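You operate a simulated robot arm through the tools that you are given. There is no shell and no other tool. Be economical: measure what you need, move in short steps, check, and stop when the job is done.

You are at the controls of a simulated robot arm. One attempt, no reset.

TASK
Fan off, swap the grey filter for the blue one, lid shut.
Fine: the grey filter goes into cup three.

The check looks at the end state, three seconds after you hand in, the way a careful person would. Anything else that was tipped, shoved, dropped, spilled or broken makes it a failure. Lids that push on must go on centred and level and be pressed home; caps that screw on are set level and turned clockwise until they are tight.

THE ROBOT
A 7-joint arm with a two-finger parallel gripper on a trunk, on a base that drives. Base frame: it is fixed to the floor where the robot stands at the start and does not move with it; the origin is under the middle of the robot, x ahead of it, y to its left, z up. Units: m, degrees, N and s.
With the tool pointing down near the work surface it reaches from about 0.1 to 0.68 m from the robot's upright axis, wherever it stands. Its first joint turns from -166.0 to 166.0 degrees. Places, roughly: black cap [-0.5, -3, 1.5]; blue filter, teal filter [-0.5, -2.75, 1]; blue tag [-0.5, -2.75, 1.25]; brass key [0.3, -0.3, 1.2]; check button [0.4, -0.2, 1.1]; clip [0.2, -0.6, 1.6]; cup three [-0.6, -2.8, 0.9]; drain valve [-0.1, -1.5, 0.4]; fan switch [0.4, 0, 1.2]; filter lid [-0.1, -1.2, 0.6]; filter socket [-0.1, -1.2, 0.5]; front dial [0.4, 0, 1.4]; front lever [-0.3, -2.1, 1.4]; front valve [0.4, 0.1, 0.5]; green probe [-0.5, -2.25, 1]; halt button [0.5, 0.1, 1.1]. Payload 3.91 kg.
The tool frame sits at the grasp point between the pads (the TCP): z along the fingers, y along the line on which they close. The tips reach 0.03 m beyond it. The gripper opens to 0.11 m. The fingers are 0.02 m wide and 0.01 m thick; the gripper's body (0.048 by 0.112 m) begins 0.055 m behind the TCP.
Orientation is that of the tool frame in the base frame, as [roll, pitch, yaw] about the fixed x, y, z axes, in that order (R = Rz(yaw) Ry(pitch) Rx(roll)). With the fingers straight down and closing along the base's y, the tool's x points along the base's -x, its y along +y and its z along -z.

THE INTERFACE
- The arm moves only by the tool apply_moves. Its argument "deltas" is a list of rows, each a list of 3 entries, a list of its own where there are three numbers: the shift along the tool's x, y, z in m, then the turn, a rotation vector about the tool's x, y, z in degrees, then the finger opening in m, from 0 to 0.11. In form: [[[dx, dy, dz], [ax, ay, az], grip], ...]. A call has 1 to 10 rows; each row is the pose to reach, as a shift and turn from the pose commanded when the call began, along the tool's axes at that moment. A row lasts 0.2 s, in which the tool goes at most 0.05 m and 8.6 degrees; a call with a longer step from one row to the next is refused whole, and so is a gripper value outside its range. Where a pose cannot be reached the arm comes as near as it can. A force on the tool above 40 N (or 10 N above the force at the start of the call, whichever is more), or a blocked arm, ends the call early, and 0.2 s more pass. Each finger travels about 0.153 m/s and halts on what it meets, pressing with about 43 N; the grip force reading is that of the motor and also rises with nothing between the fingers. The clock runs only during rows and for 0.2 s after the last one: add rows that repeat a pose to give the fingers time. The reply holds the time, the measured pose of the TCP, the force on the tool along the base axes, the opening and the grip force, in the units named above and with some noise, with the torque about the TCP (base axes, N m) and any sound that the robot's microphone picked up.
- Cameras (640 x 400 px; columns grow to the right, rows downward): "scene" is now at [-0.0393, 0.075, 1.5721]; the picture's right is [-0.90, -0.44, -0.00], its down [-0.30, 0.62, -0.72] and it looks along [0.32, -0.65, -0.69] (base axes); focal length 216 px, centre (320, 200). "wrist" rides on the gripper at [0.077, 0.007, -0.114] in the tool frame; the picture's right is [-0.09, 1.00, 0.00], its down [-0.80, -0.07, -0.59] and it looks along [-0.59, -0.05, 0.80] (tool axes); focal length 270 px, centre (320, 200). There is no depth. A picture from a camera that has moved, and an enlarged one, comes with that camera's place and axes in the base frame and with its lens.
- capture(camera): a new picture of that camera. The clock stands still meanwhile.
- raise_lower(by): slides the trunk up (or, below 0, down) by that many m; the arm and the scene camera ride with it, the base frame stays. It gives what a move gives, with no picture.
- roll_base(legs): drives the robot by 1 to 6 legs, each [ahead, turn to the left] in m and degrees, along the robot's own axes; the way and the turn of a leg run together, so that a leg with both is an arc; at most 1.5 m and 180 degrees a leg. The arm and the cameras ride along, it lands a little off, and it stops where it bumps. It gives what a move gives.
- pan_tilt(pan, tilt): turns the head with the scene camera to pan (to the left, within 155 degrees either way) and tilt (down, from -29 to 69), counted from straight ahead of the robot. It gives what a move gives.
- zoom(camera, box): a new picture of the part [left, top, right, bottom] of that camera's present view, enlarged. The clock stands still meanwhile.
- hand_in(): hands the job in; it is judged then, once.

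Work in short steps. Places have to be worked out from the pictures, the camera data and where the tool is seen: move nearer, look again, correct. Check each grasp and each placing, and mend what went wrong. You have 120 turns and 90 pictures in all, those below and enlarged ones among them. Open the gripper and draw the arm clear of the work before you hand the job in, unless the task says otherwise; then end with one line.

The tools are called after ">>>" by a JSON object that holds its "name" and its "arguments". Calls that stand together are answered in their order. apply_moves: Moves the arm, as the interface text tells. Its arguments: {"type":"object","properties":{"deltas":{"type":"array","items":{"type":"array"}}},"required":["deltas"]} The other tools are called the same way: raise_lower (by) slides the trunk up or down; roll_base (legs) drives the base; pan_tilt (pan, tilt) turns the head that bears the scene camera; capture (camera) takes a picture; zoom (camera, box) takes an enlarged picture of a part of a camera's view; hand_in () hands the job in.

At the start:

```text
clock: 0.0
tcp_pos: [-0.0808, -0.4033, 1.345]
tool_rot: [180.0, -0.1, 180.0]
ft_force: [0.2, 0.3, 0.2]
wrist_torque: [-0.03, 0.01, 0.03]
finger_gap: 0.11
gripper_force: 0.1
trunk travel left (down, up): [-0.55, 0.06]
robot x, y, heading: [0.0008, 0.0015, -0.0]
head pan, tilt: [-63.9, 43.6]
```

scene: 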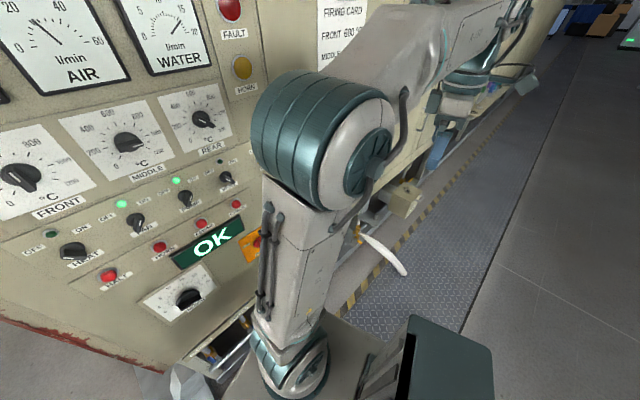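
wrist: 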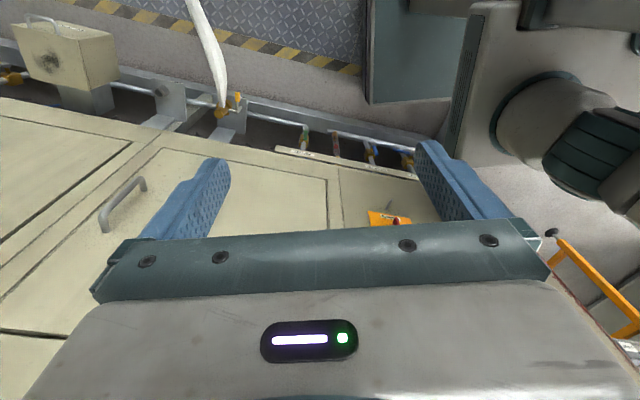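

I see a furnace panel ahead with indicators and switches. I'll turn the head to face it and look for the fan switch.

>>> {"name": "pan_tilt", "arguments": {"pan": 0, "tilt": 35}}

>>> {"name": "capture", "arguments": {"camera": "scene"}}

```text
clock: 1.3
tcp_pos: [-0.0798, -0.4037, 1.3442]
tool_rot: [180.0, 0.1, 180.0]
ft_force: [1.2, 0.3, 0.3]
wrist_torque: [0.02, 0.0, 0.03]
finger_gap: 0.1102
gripper_force: 0.1
trunk travel left (down, up): [-0.55, 0.06]
robot x, y, heading: [0.0054, 0.0023, 0.0]
head pan, tilt: [0.0, 35.0]
```

```text
87 pictures are left
camera scene: at [0.0125, 0.1489, 1.585], right [0.0, -1.0, 0.0], down [-0.57, 0.0, -0.82], along [0.82, 0.0, -0.57], focal length 216 px, centre (320, 200)
```

scene: 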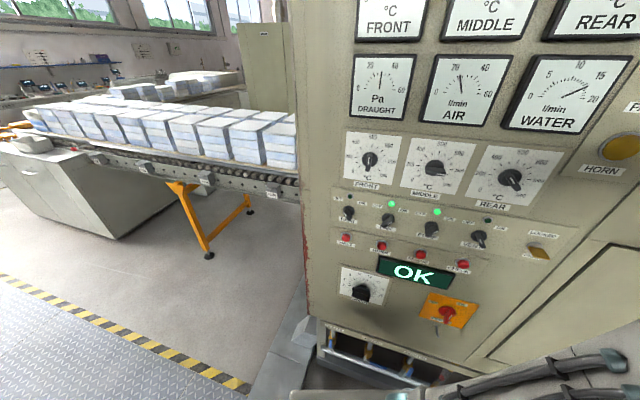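

Several small selector switches are there; I zoom in to read the labels.

>>> {"name": "zoom", "arguments": {"camera": "scene", "box": [320, 180, 480, 280]}}

>>> {"name": "zoom", "arguments": {"camera": "scene", "box": [420, 180, 580, 280]}}

```text
4.00 times, centred on (400, 230) of scene
camera zoom: at [0.0125, 0.1489, 1.585], right [0.0, -1.0, 0.0], down [-0.57, 0.0, -0.82], along [0.82, 0.0, -0.57], focal length 865 px, centre (0, 80)
```

zoom: 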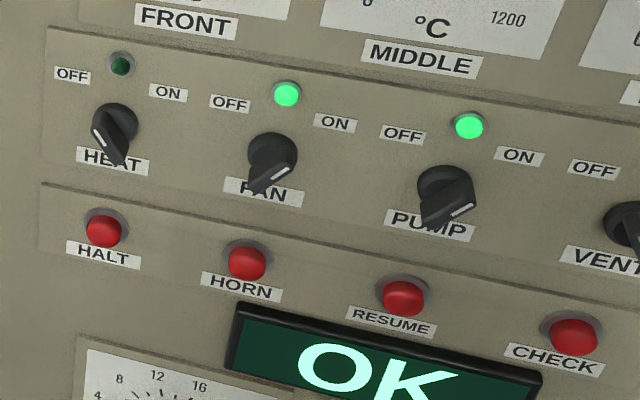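

```text
4.00 times, centred on (500, 230) of scene
camera zoom: at [0.0125, 0.1489, 1.585], right [0.0, -1.0, 0.0], down [-0.57, 0.0, -0.82], along [0.82, 0.0, -0.57], focal length 865 px, centre (-400, 80)
```

zoom: 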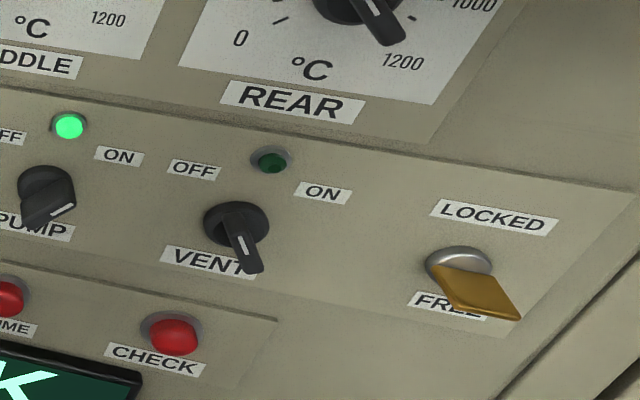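

The fan lamp is lit (FAN is on). Panel seems yawed about 17.5°. I look around at the rest of the work area: to the right and behind.

>>> {"name": "pan_tilt", "arguments": {"pan": -90, "tilt": 30}}

>>> {"name": "capture", "arguments": {"camera": "scene"}}

>>> {"name": "pan_tilt", "arguments": {"pan": -150, "tilt": 40}}

>>> {"name": "capture", "arguments": {"camera": "scene"}}

>>> {"name": "pan_tilt", "arguments": {"pan": 120, "tilt": 40}}

>>> {"name": "capture", "arguments": {"camera": "scene"}}

```text
clock: 3.0
tcp_pos: [-0.0819, -0.4037, 1.3444]
tool_rot: [180.0, 0.0, 180.0]
ft_force: [-0.5, -0.3, 0.9]
wrist_torque: [-0.02, -0.01, 0.03]
finger_gap: 0.1099
gripper_force: 0.1
trunk travel left (down, up): [-0.55, 0.06]
robot x, y, heading: [0.0008, -0.0001, 0.2]
head pan, tilt: [-90.0, 30.0]
```

```text
84 pictures are left
camera scene: at [-0.0755, 0.0585, 1.5928], right [-1.0, 0.0, 0.0], down [0.0, 0.5, -0.87], along [0.0, -0.87, -0.5], focal length 216 px, centre (320, 200)
```

scene: 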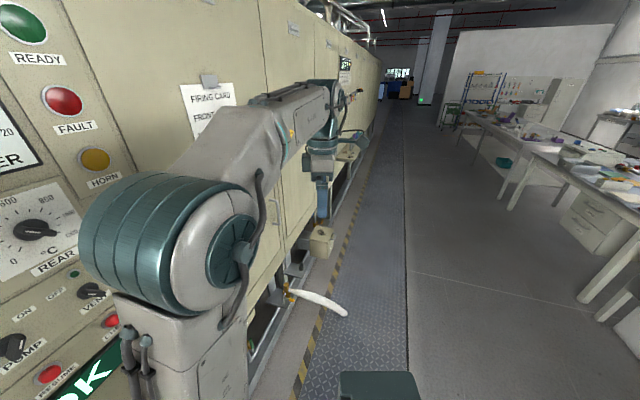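

```text
clock: 4.3
tcp_pos: [-0.0813, -0.4036, 1.3452]
tool_rot: [180.0, 0.0, 180.0]
ft_force: [0.5, 0.0, 0.1]
wrist_torque: [0.0, 0.05, 0.03]
finger_gap: 0.1101
gripper_force: 0.1
trunk travel left (down, up): [-0.55, 0.06]
robot x, y, heading: [0.003, -0.0001, -0.1]
head pan, tilt: [-150.0, 40.0]
```

```text
83 pictures are left
camera scene: at [-0.1492, 0.1064, 1.5774], right [-0.5, 0.87, 0.0], down [0.56, 0.32, -0.77], along [-0.66, -0.38, -0.64], focal length 216 px, centre (320, 200)
```

scene: 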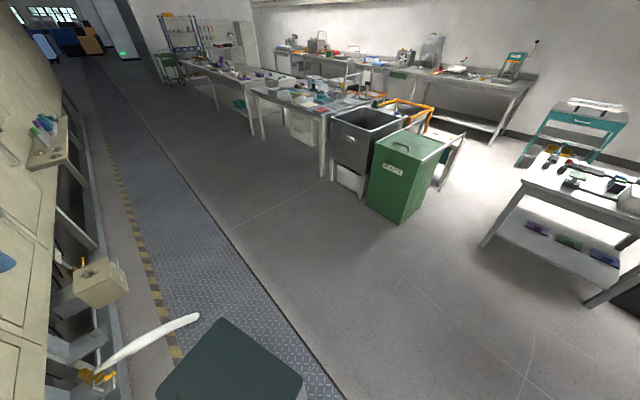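

```text
clock: 8.0
tcp_pos: [-0.0809, -0.404, 1.3448]
tool_rot: [179.9, 0.0, 180.0]
ft_force: [-0.2, -0.4, -1.1]
wrist_torque: [0.03, 0.0, 0.01]
finger_gap: 0.11
gripper_force: 0.1
trunk travel left (down, up): [-0.55, 0.06]
robot x, y, heading: [-0.0014, 0.0013, 0.1]
head pan, tilt: [120.0, 40.0]
```

```text
82 pictures are left
camera scene: at [-0.1181, 0.2226, 1.5774], right [0.87, 0.5, 0.0], down [0.32, -0.56, -0.77], along [-0.38, 0.66, -0.64], focal length 216 px, centre (320, 200)
```

scene: 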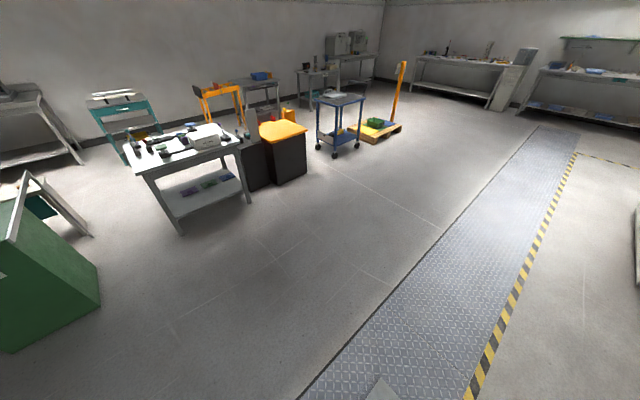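

There's ample free floor behind. I turn to face the panel squarely and back off 0.2 m, then look at the panel.

>>> {"name": "roll_base", "arguments": {"legs": [[0, -17.5], [-0.2, 0]]}}

>>> {"name": "pan_tilt", "arguments": {"pan": 0, "tilt": 25}}

>>> {"name": "capture", "arguments": {"camera": "scene"}}

```text
clock: 10.6
tcp_pos: [-0.3892, -0.3007, 1.3445]
tool_rot: [180.0, 0.0, 162.5]
ft_force: [0.4, 0.5, -0.1]
wrist_torque: [0.0, 0.0, 0.02]
finger_gap: 0.1099
gripper_force: 0.1
trunk travel left (down, up): [-0.55, 0.06]
robot x, y, heading: [-0.1899, 0.0571, -17.3]
head pan, tilt: [120.0, 40.0]
```

```text
clock: 12.6
tcp_pos: [-0.3877, -0.3014, 1.3447]
tool_rot: [-180.0, 0.1, 162.5]
ft_force: [-0.7, -0.2, 0.1]
wrist_torque: [-0.02, -0.03, -0.02]
finger_gap: 0.1102
gripper_force: 0.0
trunk travel left (down, up): [-0.55, 0.06]
robot x, y, heading: [-0.1886, 0.0581, -17.5]
head pan, tilt: [0.0, 25.0]
```

```text
81 pictures are left
camera scene: at [-0.1292, 0.197, 1.6008], right [-0.3, -0.95, 0.0], down [-0.4, 0.13, -0.91], along [0.86, -0.27, -0.42], focal length 216 px, centre (320, 200)
```

scene: 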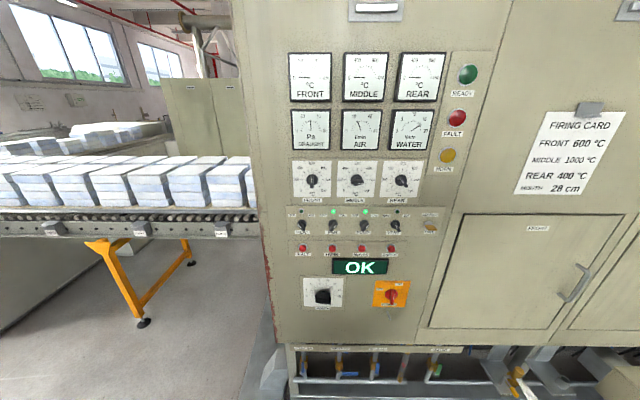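

The panel is now square to the camera. I zoom on the switch row.

>>> {"name": "zoom", "arguments": {"camera": "scene", "box": [290, 195, 450, 295]}}

>>> {"name": "zoom", "arguments": {"camera": "scene", "box": [312, 202, 360, 232]}}

```text
4.00 times, centred on (370, 245) of scene
camera zoom: at [-0.1292, 0.197, 1.6008], right [-0.3, -0.95, 0.0], down [-0.4, 0.13, -0.91], along [0.86, -0.27, -0.42], focal length 865 px, centre (120, 20)
```

zoom: 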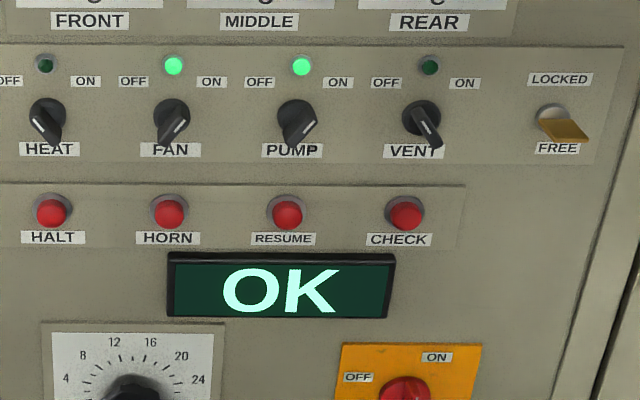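

```text
13.33 times, centred on (336, 217) of scene
camera zoom: at [-0.1292, 0.197, 1.6008], right [-0.3, -0.95, 0.0], down [-0.4, 0.13, -0.91], along [0.86, -0.27, -0.42], focal length 2884 px, centre (107, -27)
```

zoom: 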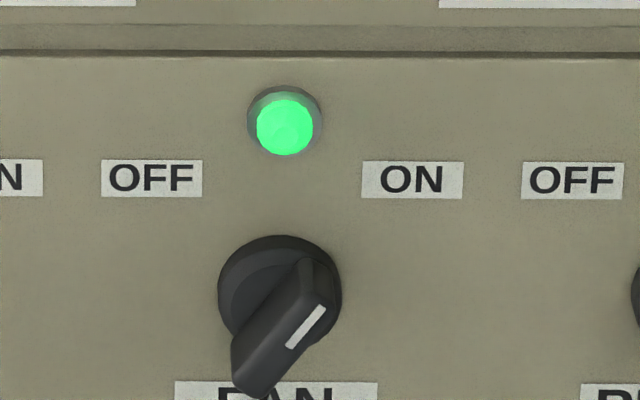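

Triangulating both views puts the fan knob base at about (0.445, -0.028, 1.225), bar pointing ~40° clockwise (ON). I start bringing the tool forward and tilting it to horizontal.

>>> {"name": "apply_moves", "arguments": {"deltas": [[[-0.04, 0.01, 0.005], [0, -8.5, 0], 0.06], [[-0.08, 0.02, 0.01], [0, -17, 0], 0.06], [[-0.12, 0.03, 0.015], [0, -25.5, 0], 0.06], [[-0.16, 0.04, 0.02], [0, -34, 0], 0.06], [[-0.2, 0.05, 0.025], [0, -42.5, 0], 0.06], [[-0.24, 0.06, 0.03], [0, -51, 0], 0.06], [[-0.28, 0.07, 0.035], [0, -59.5, 0], 0.06], [[-0.32, 0.08, 0.04], [0, -68, 0], 0.06], [[-0.36, 0.09, 0.045], [0, -76.5, 0], 0.06], [[-0.4, 0.1, 0.05], [0, -85, 0], 0.06]]}}

```text
clock: 14.8
tcp_pos: [0.0227, -0.3265, 1.2946]
tool_rot: [179.9, 84.9, 162.4]
ft_force: [0.8, -0.1, 0.5]
wrist_torque: [0.01, 0.0, 0.0]
finger_gap: 0.0601
gripper_force: 0.0
trunk travel left (down, up): [-0.55, 0.06]
robot x, y, heading: [-0.1897, 0.0586, -17.5]
head pan, tilt: [0.0, 25.0]
```

Tool is nearly horizontal. Next I bring it in front of the knob at a standoff of about 0.13 m and twist it 40° to match the bar.

>>> {"name": "apply_moves", "arguments": {"deltas": [[[0.0054, 0.0412, 0.0186], [-0.17, -0.48, 4.0], 0.06], [[0.0108, 0.0824, 0.0372], [-0.35, -0.96, 8.0], 0.06], [[0.0162, 0.1236, 0.0558], [-0.52, -1.44, 12.0], 0.06], [[0.0216, 0.1648, 0.0744], [-0.7, -1.92, 16.0], 0.06], [[0.027, 0.206, 0.093], [-0.87, -2.4, 20.0], 0.06], [[0.0324, 0.2472, 0.1116], [-1.04, -2.88, 24.0], 0.06], [[0.0378, 0.2884, 0.1302], [-1.22, -3.36, 28.0], 0.06], [[0.0432, 0.3296, 0.1488], [-1.39, -3.84, 32.0], 0.06], [[0.0486, 0.3708, 0.1674], [-1.57, -4.32, 36.0], 0.06], [[0.054, 0.412, 0.186], [-1.74, -4.8, 40.0], 0.06]]}}

>>> {"name": "capture", "arguments": {"camera": "wrist"}}

>>> {"name": "capture", "arguments": {"camera": "scene"}}

```text
clock: 17.0
tcp_pos: [0.3197, 0.0188, 1.2261]
tool_rot: [89.9, 50.1, 72.4]
ft_force: [-0.9, 0.4, -0.3]
wrist_torque: [0.01, 0.0, 0.0]
finger_gap: 0.0602
gripper_force: 0.0
out of reach, approached as far as the arm can: row 3, 4, 5, 6, 7, 8, 9
trunk travel left (down, up): [-0.55, 0.06]
robot x, y, heading: [-0.1912, 0.0571, -17.4]
head pan, tilt: [0.0, 25.0]
```

```text
78 pictures are left
camera wrist: at [0.2279, 0.1056, 1.172], right [0.21, 0.68, 0.71], down [-0.74, -0.36, 0.57], along [0.64, -0.64, 0.42], focal length 270 px, centre (320, 200)
```

wrist: 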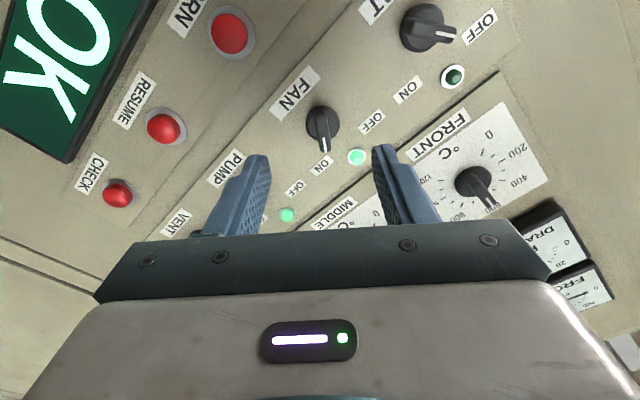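

```text
77 pictures are left
camera scene: at [-0.1236, 0.2175, 1.6001], right [-0.3, -0.95, 0.01], down [-0.41, 0.11, -0.91], along [0.86, -0.28, -0.42], focal length 216 px, centre (320, 200)
```

scene: 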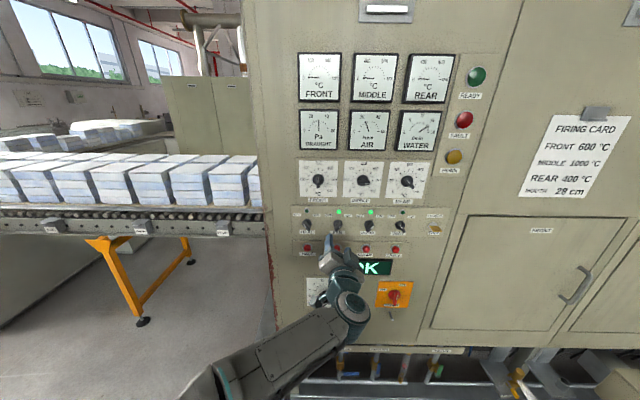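

The fingers line up with the fan knob within about a centimetre. I shift slightly up-right, approach 0.045 m, and look again.

>>> {"name": "apply_moves", "arguments": {"deltas": [[[-0.007, -0.001, 0.02], [0, 0, 0], 0.06], [[-0.007, -0.001, 0.045], [0, 0, 0], 0.06]]}}

>>> {"name": "capture", "arguments": {"camera": "wrist"}}

>>> {"name": "zoom", "arguments": {"camera": "scene", "box": [296, 200, 376, 250]}}

```text
clock: 17.6
tcp_pos: [0.3601, -0.0099, 1.2294]
tool_rot: [90.1, 49.8, 72.5]
ft_force: [0.3, -1.1, -0.4]
wrist_torque: [0.02, 0.01, 0.03]
finger_gap: 0.0602
gripper_force: 0.0
trunk travel left (down, up): [-0.55, 0.06]
robot x, y, heading: [-0.1884, 0.0609, -17.5]
head pan, tilt: [0.0, 25.0]
```

```text
76 pictures are left
camera wrist: at [0.2683, 0.0788, 1.1762], right [0.21, 0.67, 0.71], down [-0.74, -0.36, 0.57], along [0.64, -0.65, 0.42], focal length 270 px, centre (320, 200)
```

wrist: 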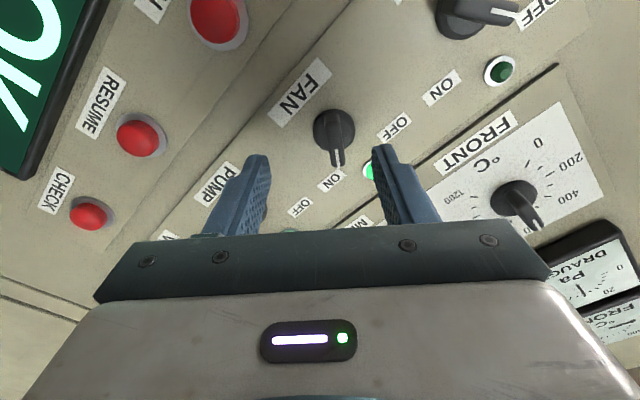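

```text
8.00 times, centred on (336, 225) of scene
camera zoom: at [-0.1293, 0.1937, 1.6011], right [-0.3, -0.95, 0.0], down [-0.4, 0.13, -0.91], along [0.86, -0.27, -0.42], focal length 1730 px, centre (192, 0)
```

zoom: 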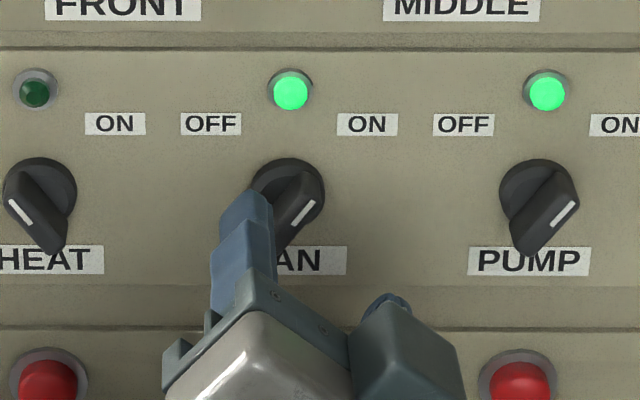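

The knob sits about 13 mm toward tool +y. I shift, then advance 0.035 m and look.

>>> {"name": "apply_moves", "arguments": {"deltas": [[[0, 0.013, 0], [0, 0, 0], 0.06], [[0, 0.013, 0.018], [0, 0, 0], 0.06], [[0, 0.013, 0.035], [0, 0, 0], 0.06]]}}

>>> {"name": "capture", "arguments": {"camera": "wrist"}}

>>> {"name": "zoom", "arguments": {"camera": "scene", "box": [296, 200, 376, 250]}}

```text
clock: 18.4
tcp_pos: [0.3986, -0.0053, 1.2371]
tool_rot: [90.1, 50.0, 72.6]
ft_force: [-0.3, 0.3, -0.1]
wrist_torque: [0.01, 0.03, -0.01]
finger_gap: 0.0602
gripper_force: 0.0
trunk travel left (down, up): [-0.55, 0.06]
robot x, y, heading: [-0.1929, 0.0582, -17.6]
head pan, tilt: [0.0, 25.0]
```

```text
74 pictures are left
camera wrist: at [0.3051, 0.0805, 1.1841], right [0.21, 0.67, 0.71], down [-0.74, -0.36, 0.57], along [0.64, -0.64, 0.42], focal length 270 px, centre (320, 200)
```

wrist: 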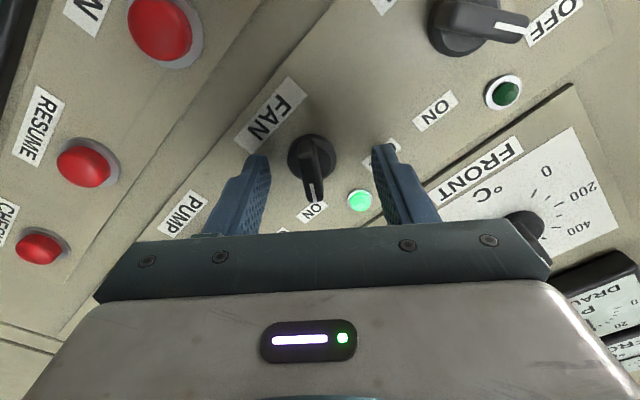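

```text
8.00 times, centred on (336, 225) of scene
camera zoom: at [-0.1286, 0.1972, 1.6007], right [-0.3, -0.95, 0.0], down [-0.4, 0.13, -0.91], along [0.86, -0.27, -0.42], focal length 1730 px, centre (192, 0)
```

zoom: 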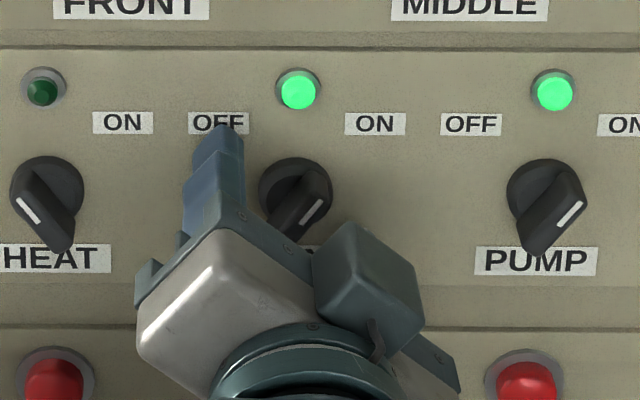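

The bar now lies between the finger tips, centred to ~3 mm. I correct, advance 8 mm more and close on it.

>>> {"name": "apply_moves", "arguments": {"deltas": [[[0, -0.0035, 0.004], [0, 0, 0], 0.06], [[0, -0.0035, 0.008], [0, 0, 0], 0.045], [[0, -0.0035, 0.008], [0, 0, 0], 0.03], [[0, -0.0035, 0.008], [0, 0, 0], 0.02], [[0, -0.0035, 0.008], [0, 0, 0], 0.012], [[0, -0.0035, 0.008], [0, 0, 0], 0.008]]}}

>>> {"name": "capture", "arguments": {"camera": "wrist"}}

```text
clock: 19.8
tcp_pos: [0.4032, -0.0138, 1.2345]
tool_rot: [90.3, 50.0, 72.5]
ft_force: [-11.6, -1.4, -14.6]
wrist_torque: [0.09, 0.2, -0.54]
finger_gap: 0.0292
gripper_force: 44.7
trunk travel left (down, up): [-0.55, 0.06]
robot x, y, heading: [-0.1916, 0.0582, -17.3]
head pan, tilt: [0.0, 25.0]
```

```text
72 pictures are left
camera wrist: at [0.3107, 0.0745, 1.1812], right [0.21, 0.67, 0.71], down [-0.74, -0.36, 0.57], along [0.64, -0.64, 0.42], focal length 270 px, centre (320, 200)
```

wrist: 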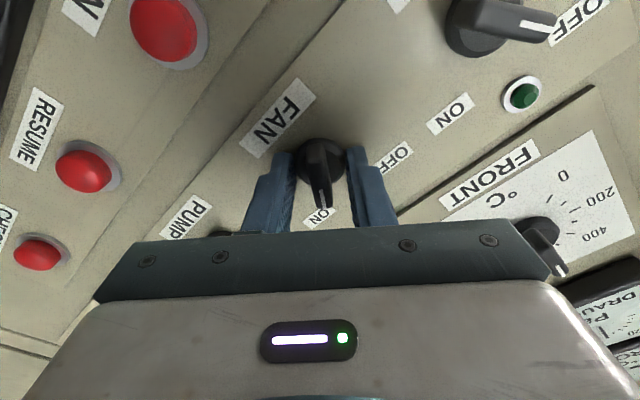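

The fingers gripped the round base (29 mm) rather than the bar. I open, back off 13 mm and close on the bar.

>>> {"name": "apply_moves", "arguments": {"deltas": [[[0, 0, 0], [0, 0, 0], 0.045], [[0, 0, -0.007], [0, 0, 0], 0.045], [[0, 0, -0.013], [0, 0, 0], 0.045], [[0, 0, -0.013], [0, 0, 0], 0.025], [[0, 0, -0.013], [0, 0, 0], 0.015], [[0, 0, -0.013], [0, 0, 0], 0.008], [[0, 0, -0.013], [0, 0, 0], 0.008]]}}

>>> {"name": "capture", "arguments": {"camera": "wrist"}}

```text
clock: 21.4
tcp_pos: [0.3916, -0.0089, 1.2346]
tool_rot: [90.3, 50.1, 72.5]
ft_force: [-4.3, -2.6, -7.0]
wrist_torque: [-0.68, 0.58, -0.49]
finger_gap: 0.0111
gripper_force: 45.0
trunk travel left (down, up): [-0.55, 0.06]
robot x, y, heading: [-0.1904, 0.0588, -17.5]
head pan, tilt: [0.0, 25.0]
```

```text
71 pictures are left
camera wrist: at [0.2987, 0.0785, 1.181], right [0.22, 0.67, 0.71], down [-0.74, -0.36, 0.57], along [0.64, -0.64, 0.42], focal length 270 px, centre (320, 200)
```

wrist: 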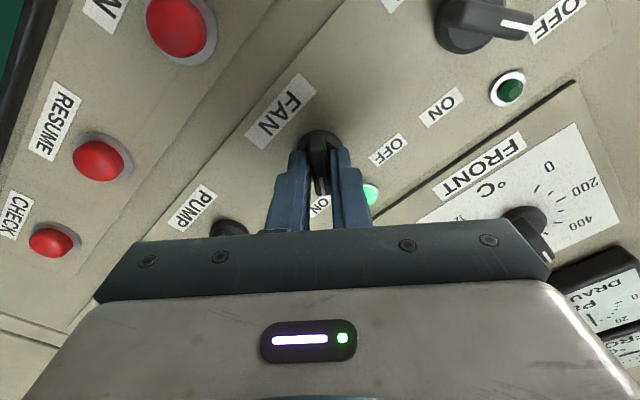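

Gripped the bar (11 mm). I turn counter-clockwise 40° first.

>>> {"name": "apply_moves", "arguments": {"deltas": [[[0, 0, 0], [0, 0, -8], 0.008], [[0, 0, 0], [0, 0, -16], 0.008], [[0, 0, 0], [0, 0, -24], 0.008], [[0, 0, 0], [0, 0, -32], 0.008], [[0, 0, 0], [0, 0, -40], 0.008]]}}

```text
clock: 22.6
tcp_pos: [0.3911, -0.0094, 1.2349]
tool_rot: [-136.7, 89.8, -154.3]
ft_force: [-10.6, -4.2, -16.1]
wrist_torque: [0.45, 1.34, -0.75]
finger_gap: 0.01
gripper_force: 44.8
trunk travel left (down, up): [-0.55, 0.06]
robot x, y, heading: [-0.1886, 0.0606, -17.5]
head pan, tilt: [0.0, 25.0]
```

Turning works with moderate force. I continue another 40°.

>>> {"name": "apply_moves", "arguments": {"deltas": [[[0, 0, 0], [0, 0, -8], 0.008], [[0, 0, 0], [0, 0, -16], 0.008], [[0, 0, 0], [0, 0, -24], 0.008], [[0, 0, 0], [0, 0, -32], 0.008], [[0, 0, 0], [0, 0, -40], 0.008]]}}

>>> {"name": "capture", "arguments": {"camera": "wrist"}}

>>> {"name": "zoom", "arguments": {"camera": "scene", "box": [296, 200, 376, 250]}}

```text
clock: 23.8
tcp_pos: [0.3908, -0.0096, 1.2354]
tool_rot: [-90.2, 50.0, -107.6]
ft_force: [-12.3, -3.3, -21.2]
wrist_torque: [1.13, 0.22, -0.89]
finger_gap: 0.0113
gripper_force: 44.8
trunk travel left (down, up): [-0.55, 0.06]
robot x, y, heading: [-0.1903, 0.0569, -17.5]
head pan, tilt: [0.0, 25.0]
```

```text
70 pictures are left
camera wrist: at [0.2689, -0.0161, 1.1727], right [0.25, 0.78, -0.57], down [-0.43, 0.62, 0.66], along [0.87, 0.08, 0.49], focal length 270 px, centre (320, 200)
```

wrist: 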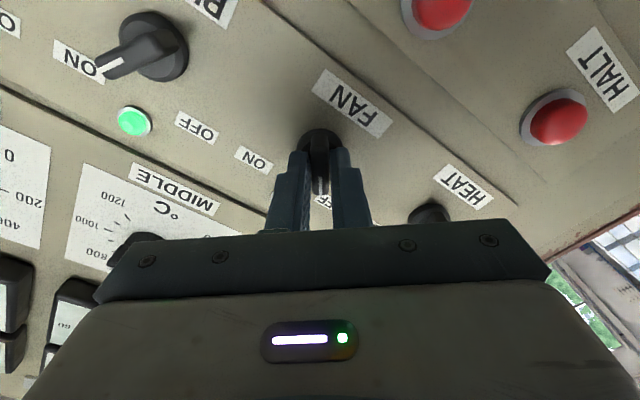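

```text
8.00 times, centred on (336, 225) of scene
camera zoom: at [-0.1293, 0.1961, 1.6007], right [-0.3, -0.95, 0.0], down [-0.4, 0.13, -0.91], along [0.86, -0.27, -0.42], focal length 1730 px, centre (192, 0)
```

zoom: 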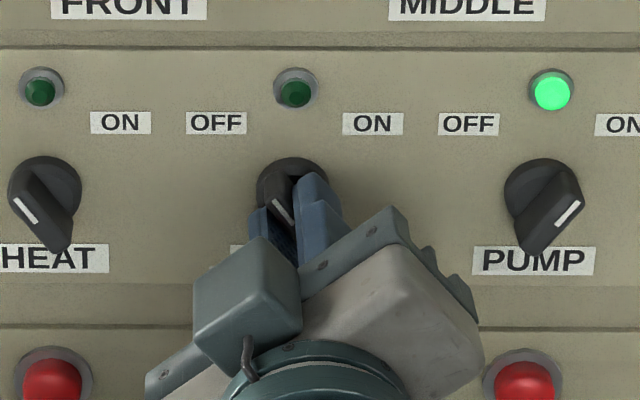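

The fan lamp went dark. I open and back straight off, then verify the knob.

>>> {"name": "apply_moves", "arguments": {"deltas": [[[0, 0, 0], [0, 0, 0], 0.03], [[0, 0, 0], [0, 0, 0], 0.05], [[0, 0, -0.04], [0, 0, 0], 0.05], [[0, 0, -0.08], [0, 0, 4], 0.05], [[0, 0, -0.12], [0, 0, 12], 0.05], [[0, 0, -0.16], [0, 0, 20], 0.05], [[0, 0, -0.2], [0, 0, 28], 0.05], [[0, 0, -0.2], [0, 0, 36], 0.05], [[0, 0, -0.2], [0, 0, 40], 0.05]]}}

>>> {"name": "zoom", "arguments": {"camera": "scene", "box": [290, 195, 450, 295]}}

```text
clock: 25.8
tcp_pos: [0.2535, 0.0309, 1.2902]
tool_rot: [-80.4, 87.6, -106.2]
ft_force: [0.7, 0.6, -0.4]
wrist_torque: [0.0, 0.01, 0.0]
finger_gap: 0.0499
gripper_force: 0.0
out of reach, approached as far as the arm can: row 5, 6, 7, 8, 9
trunk travel left (down, up): [-0.55, 0.06]
robot x, y, heading: [-0.1916, 0.0591, -17.7]
head pan, tilt: [0.0, 25.0]
stopped in row 9: the arm was blocked; the commanded pose is now the measured one
```

```text
4.00 times, centred on (370, 245) of scene
camera zoom: at [-0.1283, 0.197, 1.6007], right [-0.3, -0.95, 0.0], down [-0.4, 0.13, -0.91], along [0.86, -0.27, -0.42], focal length 865 px, centre (120, 20)
```

zoom: 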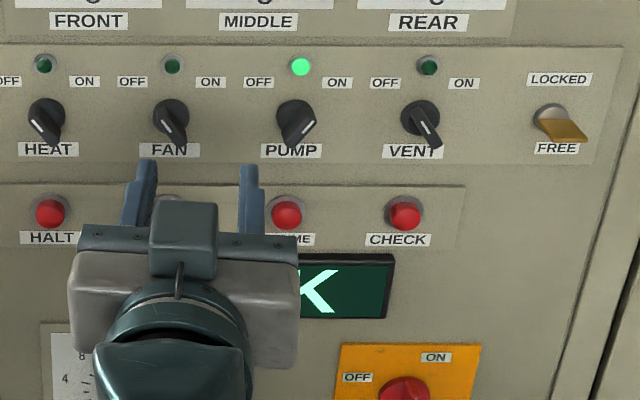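

Fan is OFF, others unchanged. Now look toward the filter area.

>>> {"name": "pan_tilt", "arguments": {"pan": -66, "tilt": 38}}

>>> {"name": "capture", "arguments": {"camera": "scene"}}

```text
clock: 27.1
tcp_pos: [0.2529, 0.0312, 1.2895]
tool_rot: [-79.0, 87.5, -104.8]
ft_force: [0.4, 0.1, -1.0]
wrist_torque: [0.03, -0.03, 0.03]
finger_gap: 0.05
gripper_force: 0.0
trunk travel left (down, up): [-0.55, 0.06]
robot x, y, heading: [-0.1886, 0.0619, -17.7]
head pan, tilt: [-66.0, 38.0]
```

```text
67 pictures are left
camera scene: at [-0.2068, 0.139, 1.5804], right [-0.99, -0.11, 0.0], down [-0.07, 0.61, -0.79], along [0.09, -0.78, -0.62], focal length 216 px, centre (320, 200)
```

scene: 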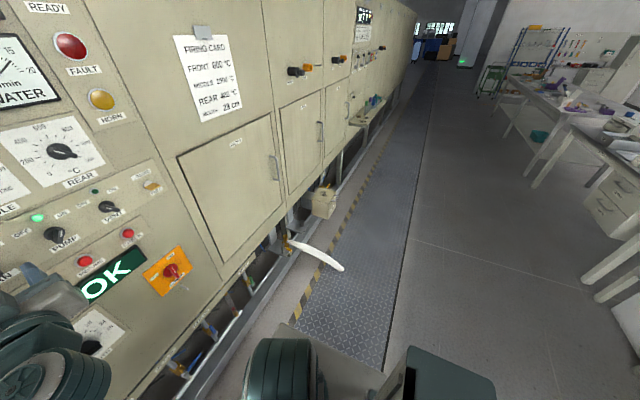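

There's a white object sticking out from a yellow fitting near the path. I zoom in on it and the filter box.

>>> {"name": "zoom", "arguments": {"camera": "scene", "box": [240, 170, 400, 270]}}

>>> {"name": "zoom", "arguments": {"camera": "scene", "box": [260, 80, 420, 180]}}

```text
4.00 times, centred on (320, 220) of scene
camera zoom: at [-0.2068, 0.139, 1.5804], right [-0.99, -0.11, 0.0], down [-0.07, 0.61, -0.79], along [0.09, -0.78, -0.62], focal length 865 px, centre (320, 120)
```

zoom: 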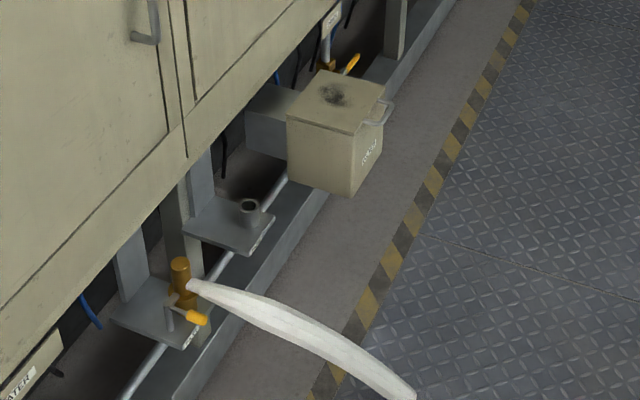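

```text
4.00 times, centred on (340, 130) of scene
camera zoom: at [-0.2068, 0.139, 1.5804], right [-0.99, -0.11, 0.0], down [-0.07, 0.61, -0.79], along [0.09, -0.78, -0.62], focal length 865 px, centre (240, 480)
```

zoom: 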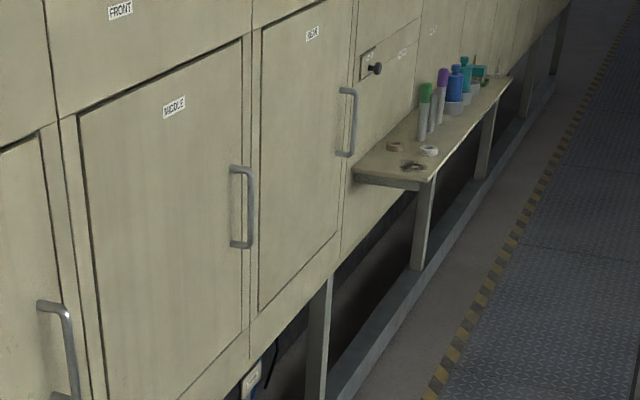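

The white thing looks like a jet or a sleeve from a yellow valve; I'll keep well clear of it. First I tuck the arm back to the right with the tool pointing down.

>>> {"name": "apply_moves", "arguments": {"deltas": [[[-0.005, -0.0437, -0.0088], [-0.65, 8.5, -0.62], 0.05], [[-0.01, -0.0874, -0.0176], [-1.3, 17, -1.24], 0.05], [[-0.015, -0.1311, -0.0264], [-1.95, 25.5, -1.86], 0.05], [[-0.02, -0.1748, -0.0352], [-2.6, 34, -2.48], 0.05], [[-0.025, -0.2185, -0.044], [-3.25, 42.5, -3.1], 0.05], [[-0.03, -0.2622, -0.0528], [-3.9, 51, -3.72], 0.05], [[-0.035, -0.3059, -0.0616], [-4.55, 59.5, -4.34], 0.05], [[-0.04, -0.3496, -0.0704], [-5.2, 68, -4.96], 0.05], [[-0.045, -0.3933, -0.0792], [-5.85, 76.5, -5.58], 0.05], [[-0.05, -0.437, -0.088], [-6.5, 85, -6.2], 0.05]]}}

>>> {"name": "capture", "arguments": {"camera": "scene"}}

```text
clock: 27.9
tcp_pos: [0.1519, -0.1223, 1.3108]
tool_rot: [-168.2, 68.7, 154.6]
ft_force: [-1.3, 0.8, -0.4]
wrist_torque: [-0.01, -0.03, -0.03]
finger_gap: 0.05
gripper_force: 0.1
trunk travel left (down, up): [-0.55, 0.06]
robot x, y, heading: [-0.1902, 0.0626, -17.5]
head pan, tilt: [-66.0, 38.0]
stopped in row 3: the arm was blocked; the commanded pose is now the measured one
```

```text
64 pictures are left
camera scene: at [-0.2064, 0.1402, 1.5803], right [-0.99, -0.11, 0.0], down [-0.07, 0.61, -0.79], along [0.09, -0.78, -0.61], focal length 216 px, centre (320, 200)
```

scene: 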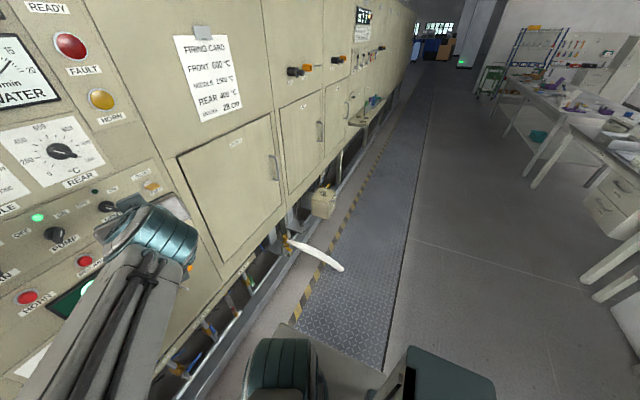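

The arm stalled in mid-air (no contact force), likely a joint configuration limit. I move sideways more slowly without turning.

>>> {"name": "apply_moves", "arguments": {"deltas": [[[-0.004, -0.032, 0.01], [0, 0, 0], 0.05], [[-0.008, -0.064, 0.02], [0, 0, 0], 0.05], [[-0.012, -0.096, 0.03], [0, 0, 0], 0.05], [[-0.016, -0.128, 0.041], [0, 0, 0], 0.05], [[-0.02, -0.16, 0.051], [0, 0, 0], 0.05], [[-0.024, -0.192, 0.062], [0, 0, 0], 0.05], [[-0.028, -0.224, 0.072], [0, 0, 0], 0.05], [[-0.032, -0.2565, 0.082], [0, 0, 0], 0.05]]}}

```text
clock: 28.4
tcp_pos: [0.0805, -0.2195, 1.3236]
tool_rot: [-165.0, 69.9, 143.9]
ft_force: [0.0, 0.4, 0.6]
wrist_torque: [0.01, 0.01, -0.05]
finger_gap: 0.0504
gripper_force: 0.1
trunk travel left (down, up): [-0.55, 0.06]
robot x, y, heading: [-0.188, 0.06, -17.3]
head pan, tilt: [-66.0, 38.0]
stopped in row 2: the arm was blocked; the commanded pose is now the measured one
```

It is progressing despite stalls. Next I tilt the tool downward in small steps.

>>> {"name": "apply_moves", "arguments": {"deltas": [[[0, 0, 0], [0, 5, 0], 0.05], [[0, 0, 0], [0, 10, 0], 0.05], [[0, 0, 0], [0, 15, 0], 0.05], [[0, 0, 0], [0, 20, 0], 0.05], [[0, 0, 0], [0, 25, 0], 0.05], [[0, 0, 0], [0, 30, 0], 0.05], [[0, 0, 0], [0, 35, 0], 0.05], [[0, 0, 0], [0, 40, 0], 0.05]]}}

```text
clock: 30.2
tcp_pos: [0.0825, -0.2202, 1.3227]
tool_rot: [-174.2, 30.1, 133.4]
ft_force: [-0.4, -0.4, -0.8]
wrist_torque: [-0.02, -0.01, -0.01]
finger_gap: 0.0501
gripper_force: 0.1
trunk travel left (down, up): [-0.55, 0.06]
robot x, y, heading: [-0.1901, 0.061, -17.4]
head pan, tilt: [-66.0, 38.0]
```

That works. I continue to vertical and shift right.

>>> {"name": "apply_moves", "arguments": {"deltas": [[[0, 0, 0], [0, 6, 0], 0.05], [[0, 0, 0], [0, 12, 0], 0.05], [[0, 0, 0], [0, 18, 0], 0.05], [[0, 0, 0], [0, 24, 0], 0.05], [[0, 0, 0], [0, 30, 0], 0.05]]}}

```text
clock: 31.4
tcp_pos: [0.0815, -0.2215, 1.3229]
tool_rot: [-174.9, 0.5, 130.1]
ft_force: [-0.7, -0.2, -0.5]
wrist_torque: [0.01, -0.02, -0.03]
finger_gap: 0.0501
gripper_force: 0.0
trunk travel left (down, up): [-0.55, 0.06]
robot x, y, heading: [-0.191, 0.0594, -17.5]
head pan, tilt: [-66.0, 38.0]
```

Now pull back to the side and straighten yaw.

>>> {"name": "apply_moves", "arguments": {"deltas": [[[0.0126, -0.036, 0], [-0.64, 0, -4], 0.05], [[0.0252, -0.072, 0], [-1.28, 0, -8], 0.05], [[0.0378, -0.108, 0], [-1.9, 0, -12], 0.05], [[0.0504, -0.144, 0], [-2.55, 0, -16], 0.05], [[0.063, -0.18, 0], [-3.2, 0, -20], 0.05], [[0.0756, -0.216, 0], [-3.8, 0, -24], 0.05], [[0.0882, -0.253, 0], [-4.5, 0, -28], 0.05], [[0.101, -0.289, 0], [-5.1, 0, -32], 0.05]]}}

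```text
clock: 33.2
tcp_pos: [-0.2064, -0.3289, 1.3465]
tool_rot: [179.7, -0.9, 162.1]
ft_force: [0.2, -0.4, 0.0]
wrist_torque: [0.06, 0.04, -0.02]
finger_gap: 0.0503
gripper_force: 0.1
trunk travel left (down, up): [-0.55, 0.06]
robot x, y, heading: [-0.1911, 0.0569, -17.3]
head pan, tilt: [-66.0, 38.0]
```

Arm tucked. I back off, turn along the aisle, drive 1.4 m, and turn back to face the furnace at the filter, staying clear of the white object.

>>> {"name": "roll_base", "arguments": {"legs": [[-0.25, 0], [0, -90], [1.4, 0], [0, 90]]}}

>>> {"name": "pan_tilt", "arguments": {"pan": 10, "tilt": 50}}

>>> {"name": "capture", "arguments": {"camera": "scene"}}

```text
clock: 49.2
tcp_pos: [-0.8565, -1.5851, 1.3474]
tool_rot: [179.7, -1.0, 161.6]
ft_force: [0.4, -0.2, -0.8]
wrist_torque: [0.03, -0.03, -0.02]
finger_gap: 0.0499
gripper_force: 0.0
trunk travel left (down, up): [-0.55, 0.06]
robot x, y, heading: [-0.8398, -1.2015, -17.9]
head pan, tilt: [-66.0, 38.0]
```

```text
clock: 50.7
tcp_pos: [-0.8554, -1.5857, 1.3471]
tool_rot: [179.6, -0.9, 161.5]
ft_force: [0.2, -1.0, 0.4]
wrist_torque: [-0.01, 0.03, 0.01]
finger_gap: 0.05
gripper_force: 0.0
trunk travel left (down, up): [-0.55, 0.06]
robot x, y, heading: [-0.8426, -1.1983, -17.9]
head pan, tilt: [10.0, 50.0]
```

```text
63 pictures are left
camera scene: at [-0.787, -1.0441, 1.5633], right [-0.14, -0.99, 0.0], down [-0.76, 0.11, -0.64], along [0.64, -0.09, -0.77], focal length 216 px, centre (320, 200)
```

scene: 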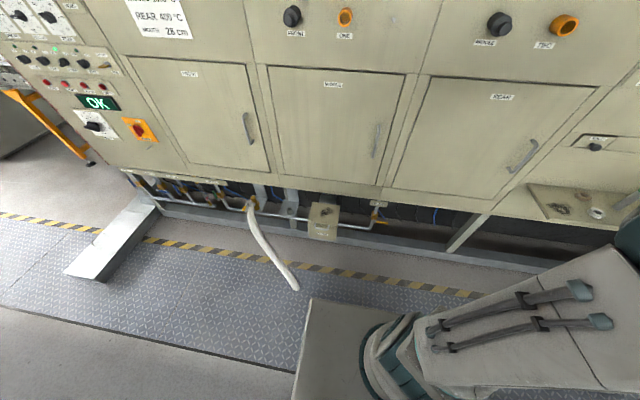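

The white thing is a hose ending above the floor. I zoom on the filter box.

>>> {"name": "zoom", "arguments": {"camera": "scene", "box": [260, 175, 420, 275]}}

>>> {"name": "zoom", "arguments": {"camera": "scene", "box": [296, 192, 352, 248]}}

```text
4.00 times, centred on (340, 225) of scene
camera zoom: at [-0.787, -1.0441, 1.5633], right [-0.14, -0.99, 0.0], down [-0.76, 0.11, -0.64], along [0.64, -0.09, -0.77], focal length 865 px, centre (240, 100)
```

zoom: 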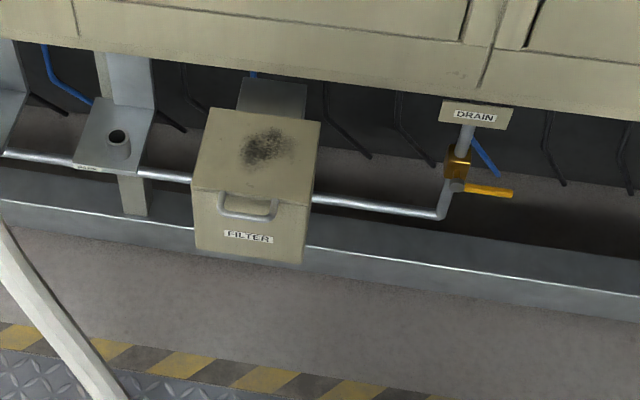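

```text
7.14 times, centred on (324, 220) of scene
camera zoom: at [-0.787, -1.0441, 1.5633], right [-0.14, -0.99, 0.0], down [-0.76, 0.11, -0.64], along [0.64, -0.09, -0.77], focal length 1545 px, centre (291, 57)
```

zoom: 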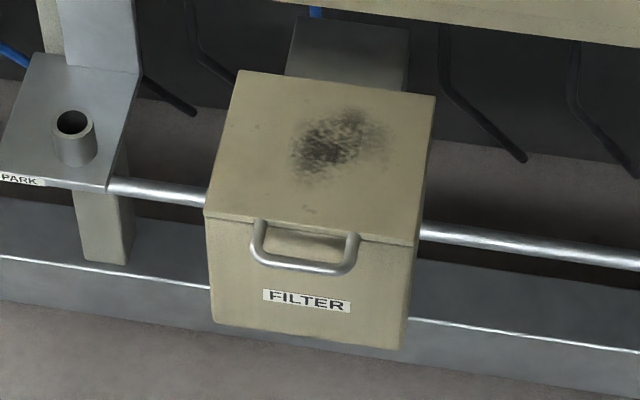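

The lid has a front U-handle at roughly (-0.17, -1.14, 0.58), hinge at the back. I'll move 0.08 m closer and lower the trunk, then look again to triangulate.

>>> {"name": "roll_base", "arguments": {"legs": [[0.08, 0]]}}

>>> {"name": "raise_lower", "arguments": {"by": -0.45}}

>>> {"name": "pan_tilt", "arguments": {"pan": 10, "tilt": 35}}

>>> {"name": "zoom", "arguments": {"camera": "scene", "box": [240, 150, 400, 250]}}

```text
clock: 51.8
tcp_pos: [-0.7787, -1.6119, 1.3459]
tool_rot: [179.7, -1.0, 161.6]
ft_force: [1.6, -0.1, -0.4]
wrist_torque: [-0.04, 0.03, -0.01]
finger_gap: 0.0501
gripper_force: 0.0
trunk travel left (down, up): [-0.55, 0.06]
robot x, y, heading: [-0.762, -1.2239, -18.2]
head pan, tilt: [10.0, 50.0]
```

```text
refused: -0.45 is not a number from -0.4 to 0.4
```

```text
clock: 52.5
tcp_pos: [-0.7813, -1.6118, 1.3453]
tool_rot: [179.7, -0.9, 161.6]
ft_force: [1.2, -0.5, -0.2]
wrist_torque: [0.01, 0.01, 0.0]
finger_gap: 0.0501
gripper_force: 0.1
trunk travel left (down, up): [-0.55, 0.06]
robot x, y, heading: [-0.7639, -1.2256, -18.0]
head pan, tilt: [10.0, 35.0]
```

```text
4.00 times, centred on (320, 200) of scene
camera zoom: at [-0.6998, -1.0704, 1.5849], right [-0.14, -0.99, 0.0], down [-0.57, 0.08, -0.82], along [0.81, -0.11, -0.57], focal length 865 px, centre (320, 200)
```

zoom: 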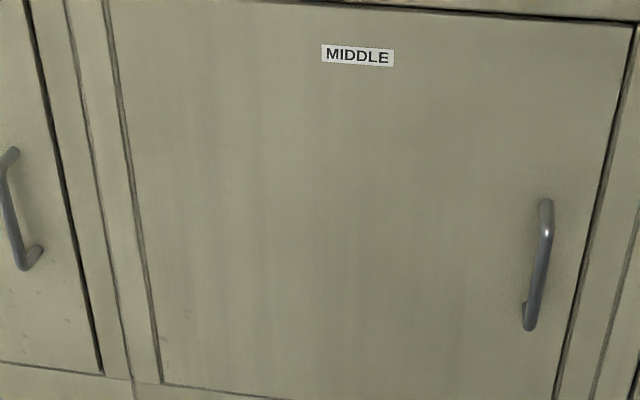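

Lowering is limited to 0.4 m per call; I do that and look.

>>> {"name": "raise_lower", "arguments": {"by": -0.4}}

>>> {"name": "capture", "arguments": {"camera": "scene"}}

```text
clock: 56.4
tcp_pos: [-0.7804, -1.6114, 0.9468]
tool_rot: [179.7, -0.9, 161.6]
ft_force: [0.3, -0.3, 0.0]
wrist_torque: [0.01, 0.0, 0.0]
finger_gap: 0.0503
gripper_force: 0.1
trunk travel left (down, up): [-0.15, 0.46]
robot x, y, heading: [-0.761, -1.223, -18.1]
head pan, tilt: [10.0, 35.0]
```

```text
59 pictures are left
camera scene: at [-0.6999, -1.0704, 1.185], right [-0.14, -0.99, 0.0], down [-0.57, 0.08, -0.82], along [0.81, -0.11, -0.57], focal length 216 px, centre (320, 200)
```

scene: 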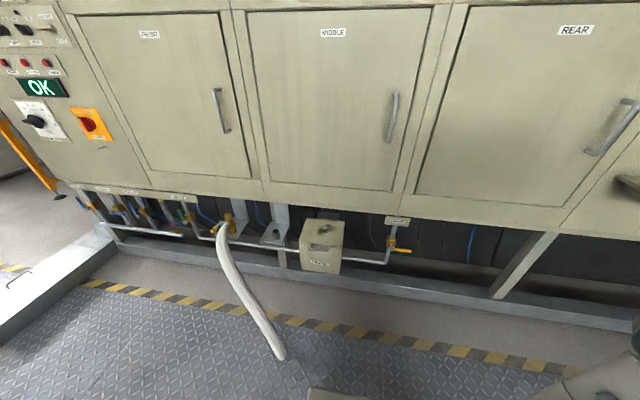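

>>> {"name": "zoom", "arguments": {"camera": "scene", "box": [296, 210, 352, 280]}}

```text
5.71 times, centred on (324, 245) of scene
camera zoom: at [-0.6999, -1.0704, 1.185], right [-0.14, -0.99, 0.0], down [-0.57, 0.08, -0.82], along [0.81, -0.11, -0.57], focal length 1236 px, centre (297, -57)
```

zoom: 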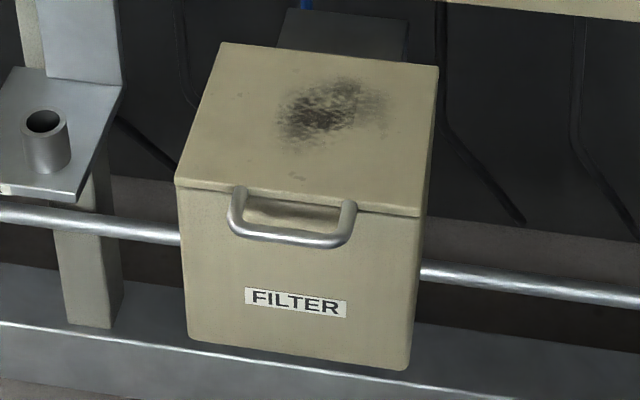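

Triangulation: lid top z≈0.60, centre (-0.082,-1.166), handle bar at about (-0.187,-1.136,0.60), width 0.08. I'll hook the bar from below with closed, horizontal fingers. First, tilt the tool horizontal while moving forward at this height.

>>> {"name": "apply_moves", "arguments": {"deltas": [[[-0.03, 0.006, 0], [0, -8.5, 0], 0.03], [[-0.06, 0.012, 0], [0, -17, 0], 0.01], [[-0.09, 0.018, 0], [0, -25.5, 0], 0], [[-0.12, 0.024, 0], [0, -34, 0], 0], [[-0.15, 0.03, 0], [0, -42.5, 0], 0], [[-0.18, 0.036, 0], [0, -51, 0], 0], [[-0.21, 0.042, 0], [0, -59.5, 0], 0], [[-0.24, 0.048, 0], [0, -68, 0], 0], [[-0.28, 0.054, 0], [0, -76.5, 0], 0], [[-0.32, 0.06, 0], [0, -85, 0], 0]]}}

```text
clock: 58.5
tcp_pos: [-0.4592, -1.6559, 0.9418]
tool_rot: [177.4, 84.1, 159.0]
ft_force: [-0.4, 0.4, 0.3]
wrist_torque: [0.02, 0.02, 0.03]
finger_gap: 0.0003
gripper_force: 38.1
trunk travel left (down, up): [-0.15, 0.46]
robot x, y, heading: [-0.7618, -1.2262, -18.1]
head pan, tilt: [10.0, 35.0]
```

Good. Swing left at this height with a bulge outward to stay in reach.

>>> {"name": "apply_moves", "arguments": {"deltas": [[[-0.002, 0.044, 0.02], [0, -1, 0], 0], [[-0.004, 0.088, 0.04], [0, -2, 0], 0], [[-0.006, 0.132, 0.06], [0, -3, 0], 0], [[-0.008, 0.176, 0.08], [0, -4, 0], 0], [[-0.01, 0.22, 0.1], [0, -5, 0], 0], [[-0.012, 0.264, 0.12], [0, -6, 0], 0], [[-0.012, 0.31, 0.115], [0, -6, 0], 0], [[-0.011, 0.355, 0.105], [0, -6, 0], 0], [[-0.009, 0.4, 0.09], [0, -6, 0], 0], [[-0.007, 0.445, 0.075], [0, -6, 0], 0]]}}

```text
clock: 60.8
tcp_pos: [-0.2377, -1.3208, 0.9122]
tool_rot: [117.3, 75.9, 98.6]
ft_force: [0.8, 0.2, 0.4]
wrist_torque: [-0.01, -0.01, 0.0]
finger_gap: 0.0
gripper_force: 37.6
trunk travel left (down, up): [-0.15, 0.46]
robot x, y, heading: [-0.7609, -1.2247, -18.1]
head pan, tilt: [10.0, 35.0]
stopped in row 10: the arm was blocked; the commanded pose is now the measured one
```

The arm lags with some twist; I continue to above-front of the handle and correct the twist.

>>> {"name": "apply_moves", "arguments": {"deltas": [[[0.008, 0.031, -0.009], [0, -1, -2], 0], [[0.016, 0.061, -0.018], [0, -2, -4], 0], [[0.024, 0.092, -0.028], [0, -3, -6], 0], [[0.032, 0.123, -0.037], [0, -4, -8], 0], [[0.04, 0.153, -0.046], [0, -5, -10.5], 0], [[0.048, 0.184, -0.056], [0, -6, -12.5], 0]]}}

>>> {"name": "capture", "arguments": {"camera": "scene"}}

```text
clock: 62.2
tcp_pos: [-0.2277, -1.1434, 0.9111]
tool_rot: [140.9, 88.6, 120.5]
ft_force: [0.6, -0.2, -0.2]
wrist_torque: [0.0, 0.01, -0.02]
finger_gap: 0.0001
gripper_force: 37.7
trunk travel left (down, up): [-0.15, 0.46]
robot x, y, heading: [-0.7635, -1.2267, -17.9]
head pan, tilt: [10.0, 35.0]
```

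```text
57 pictures are left
camera scene: at [-0.6997, -1.0703, 1.185], right [-0.14, -0.99, 0.0], down [-0.57, 0.08, -0.82], along [0.81, -0.11, -0.57], focal length 216 px, centre (320, 200)
```

scene: 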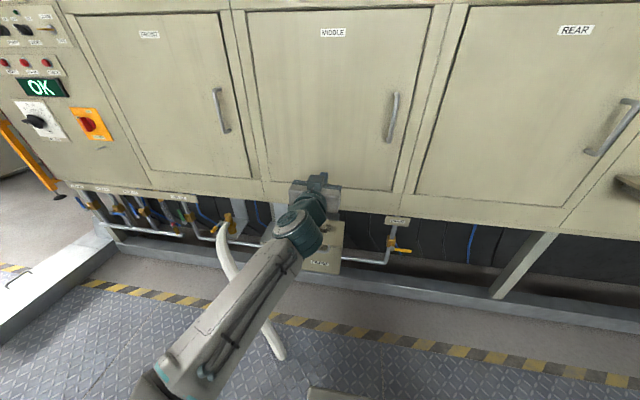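

The tool is level, in front of and above the handle. I lower the trunk by the remaining 0.14 m, keeping the arm shape.

>>> {"name": "raise_lower", "arguments": {"by": -0.14}}

>>> {"name": "apply_moves", "arguments": {"deltas": [[[0.04, 0, -0.015], [0, 0, 0], 0], [[0.08, 0, -0.015], [0, 0, 0], 0], [[0.12, 0, -0.015], [0, 0, 0], 0]]}}

>>> {"name": "capture", "arguments": {"camera": "scene"}}

```text
clock: 63.8
tcp_pos: [-0.228, -1.1417, 0.7723]
tool_rot: [144.6, 88.9, 123.9]
ft_force: [0.0, 0.0, 0.8]
wrist_torque: [-0.01, -0.01, 0.03]
finger_gap: 0.0001
gripper_force: 38.0
trunk travel left (down, up): [-0.01, 0.6]
robot x, y, heading: [-0.7648, -1.224, -18.3]
head pan, tilt: [10.0, 35.0]
```

```text
clock: 64.8
tcp_pos: [-0.2394, -1.1515, 0.6527]
tool_rot: [-63.2, 89.3, -86.2]
ft_force: [0.1, 0.0, -0.3]
wrist_torque: [-0.01, -0.05, 0.01]
finger_gap: 0.0
gripper_force: 38.0
trunk travel left (down, up): [-0.01, 0.6]
robot x, y, heading: [-0.7636, -1.2256, -18.0]
head pan, tilt: [10.0, 35.0]
stopped in row 3: the arm was blocked; the commanded pose is now the measured one
```

```text
56 pictures are left
camera scene: at [-0.6997, -1.0702, 1.045], right [-0.14, -0.99, 0.0], down [-0.57, 0.08, -0.82], along [0.81, -0.11, -0.57], focal length 216 px, centre (320, 200)
```

scene: 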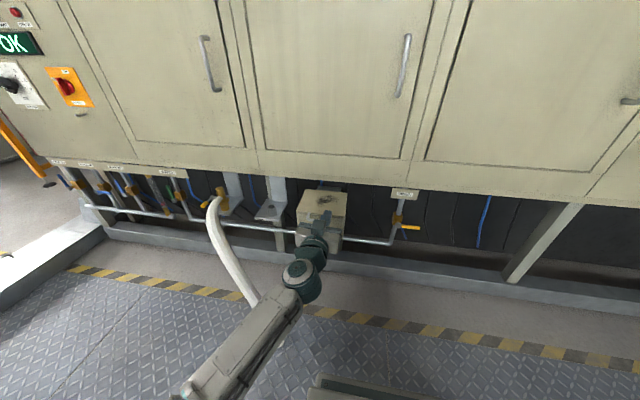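

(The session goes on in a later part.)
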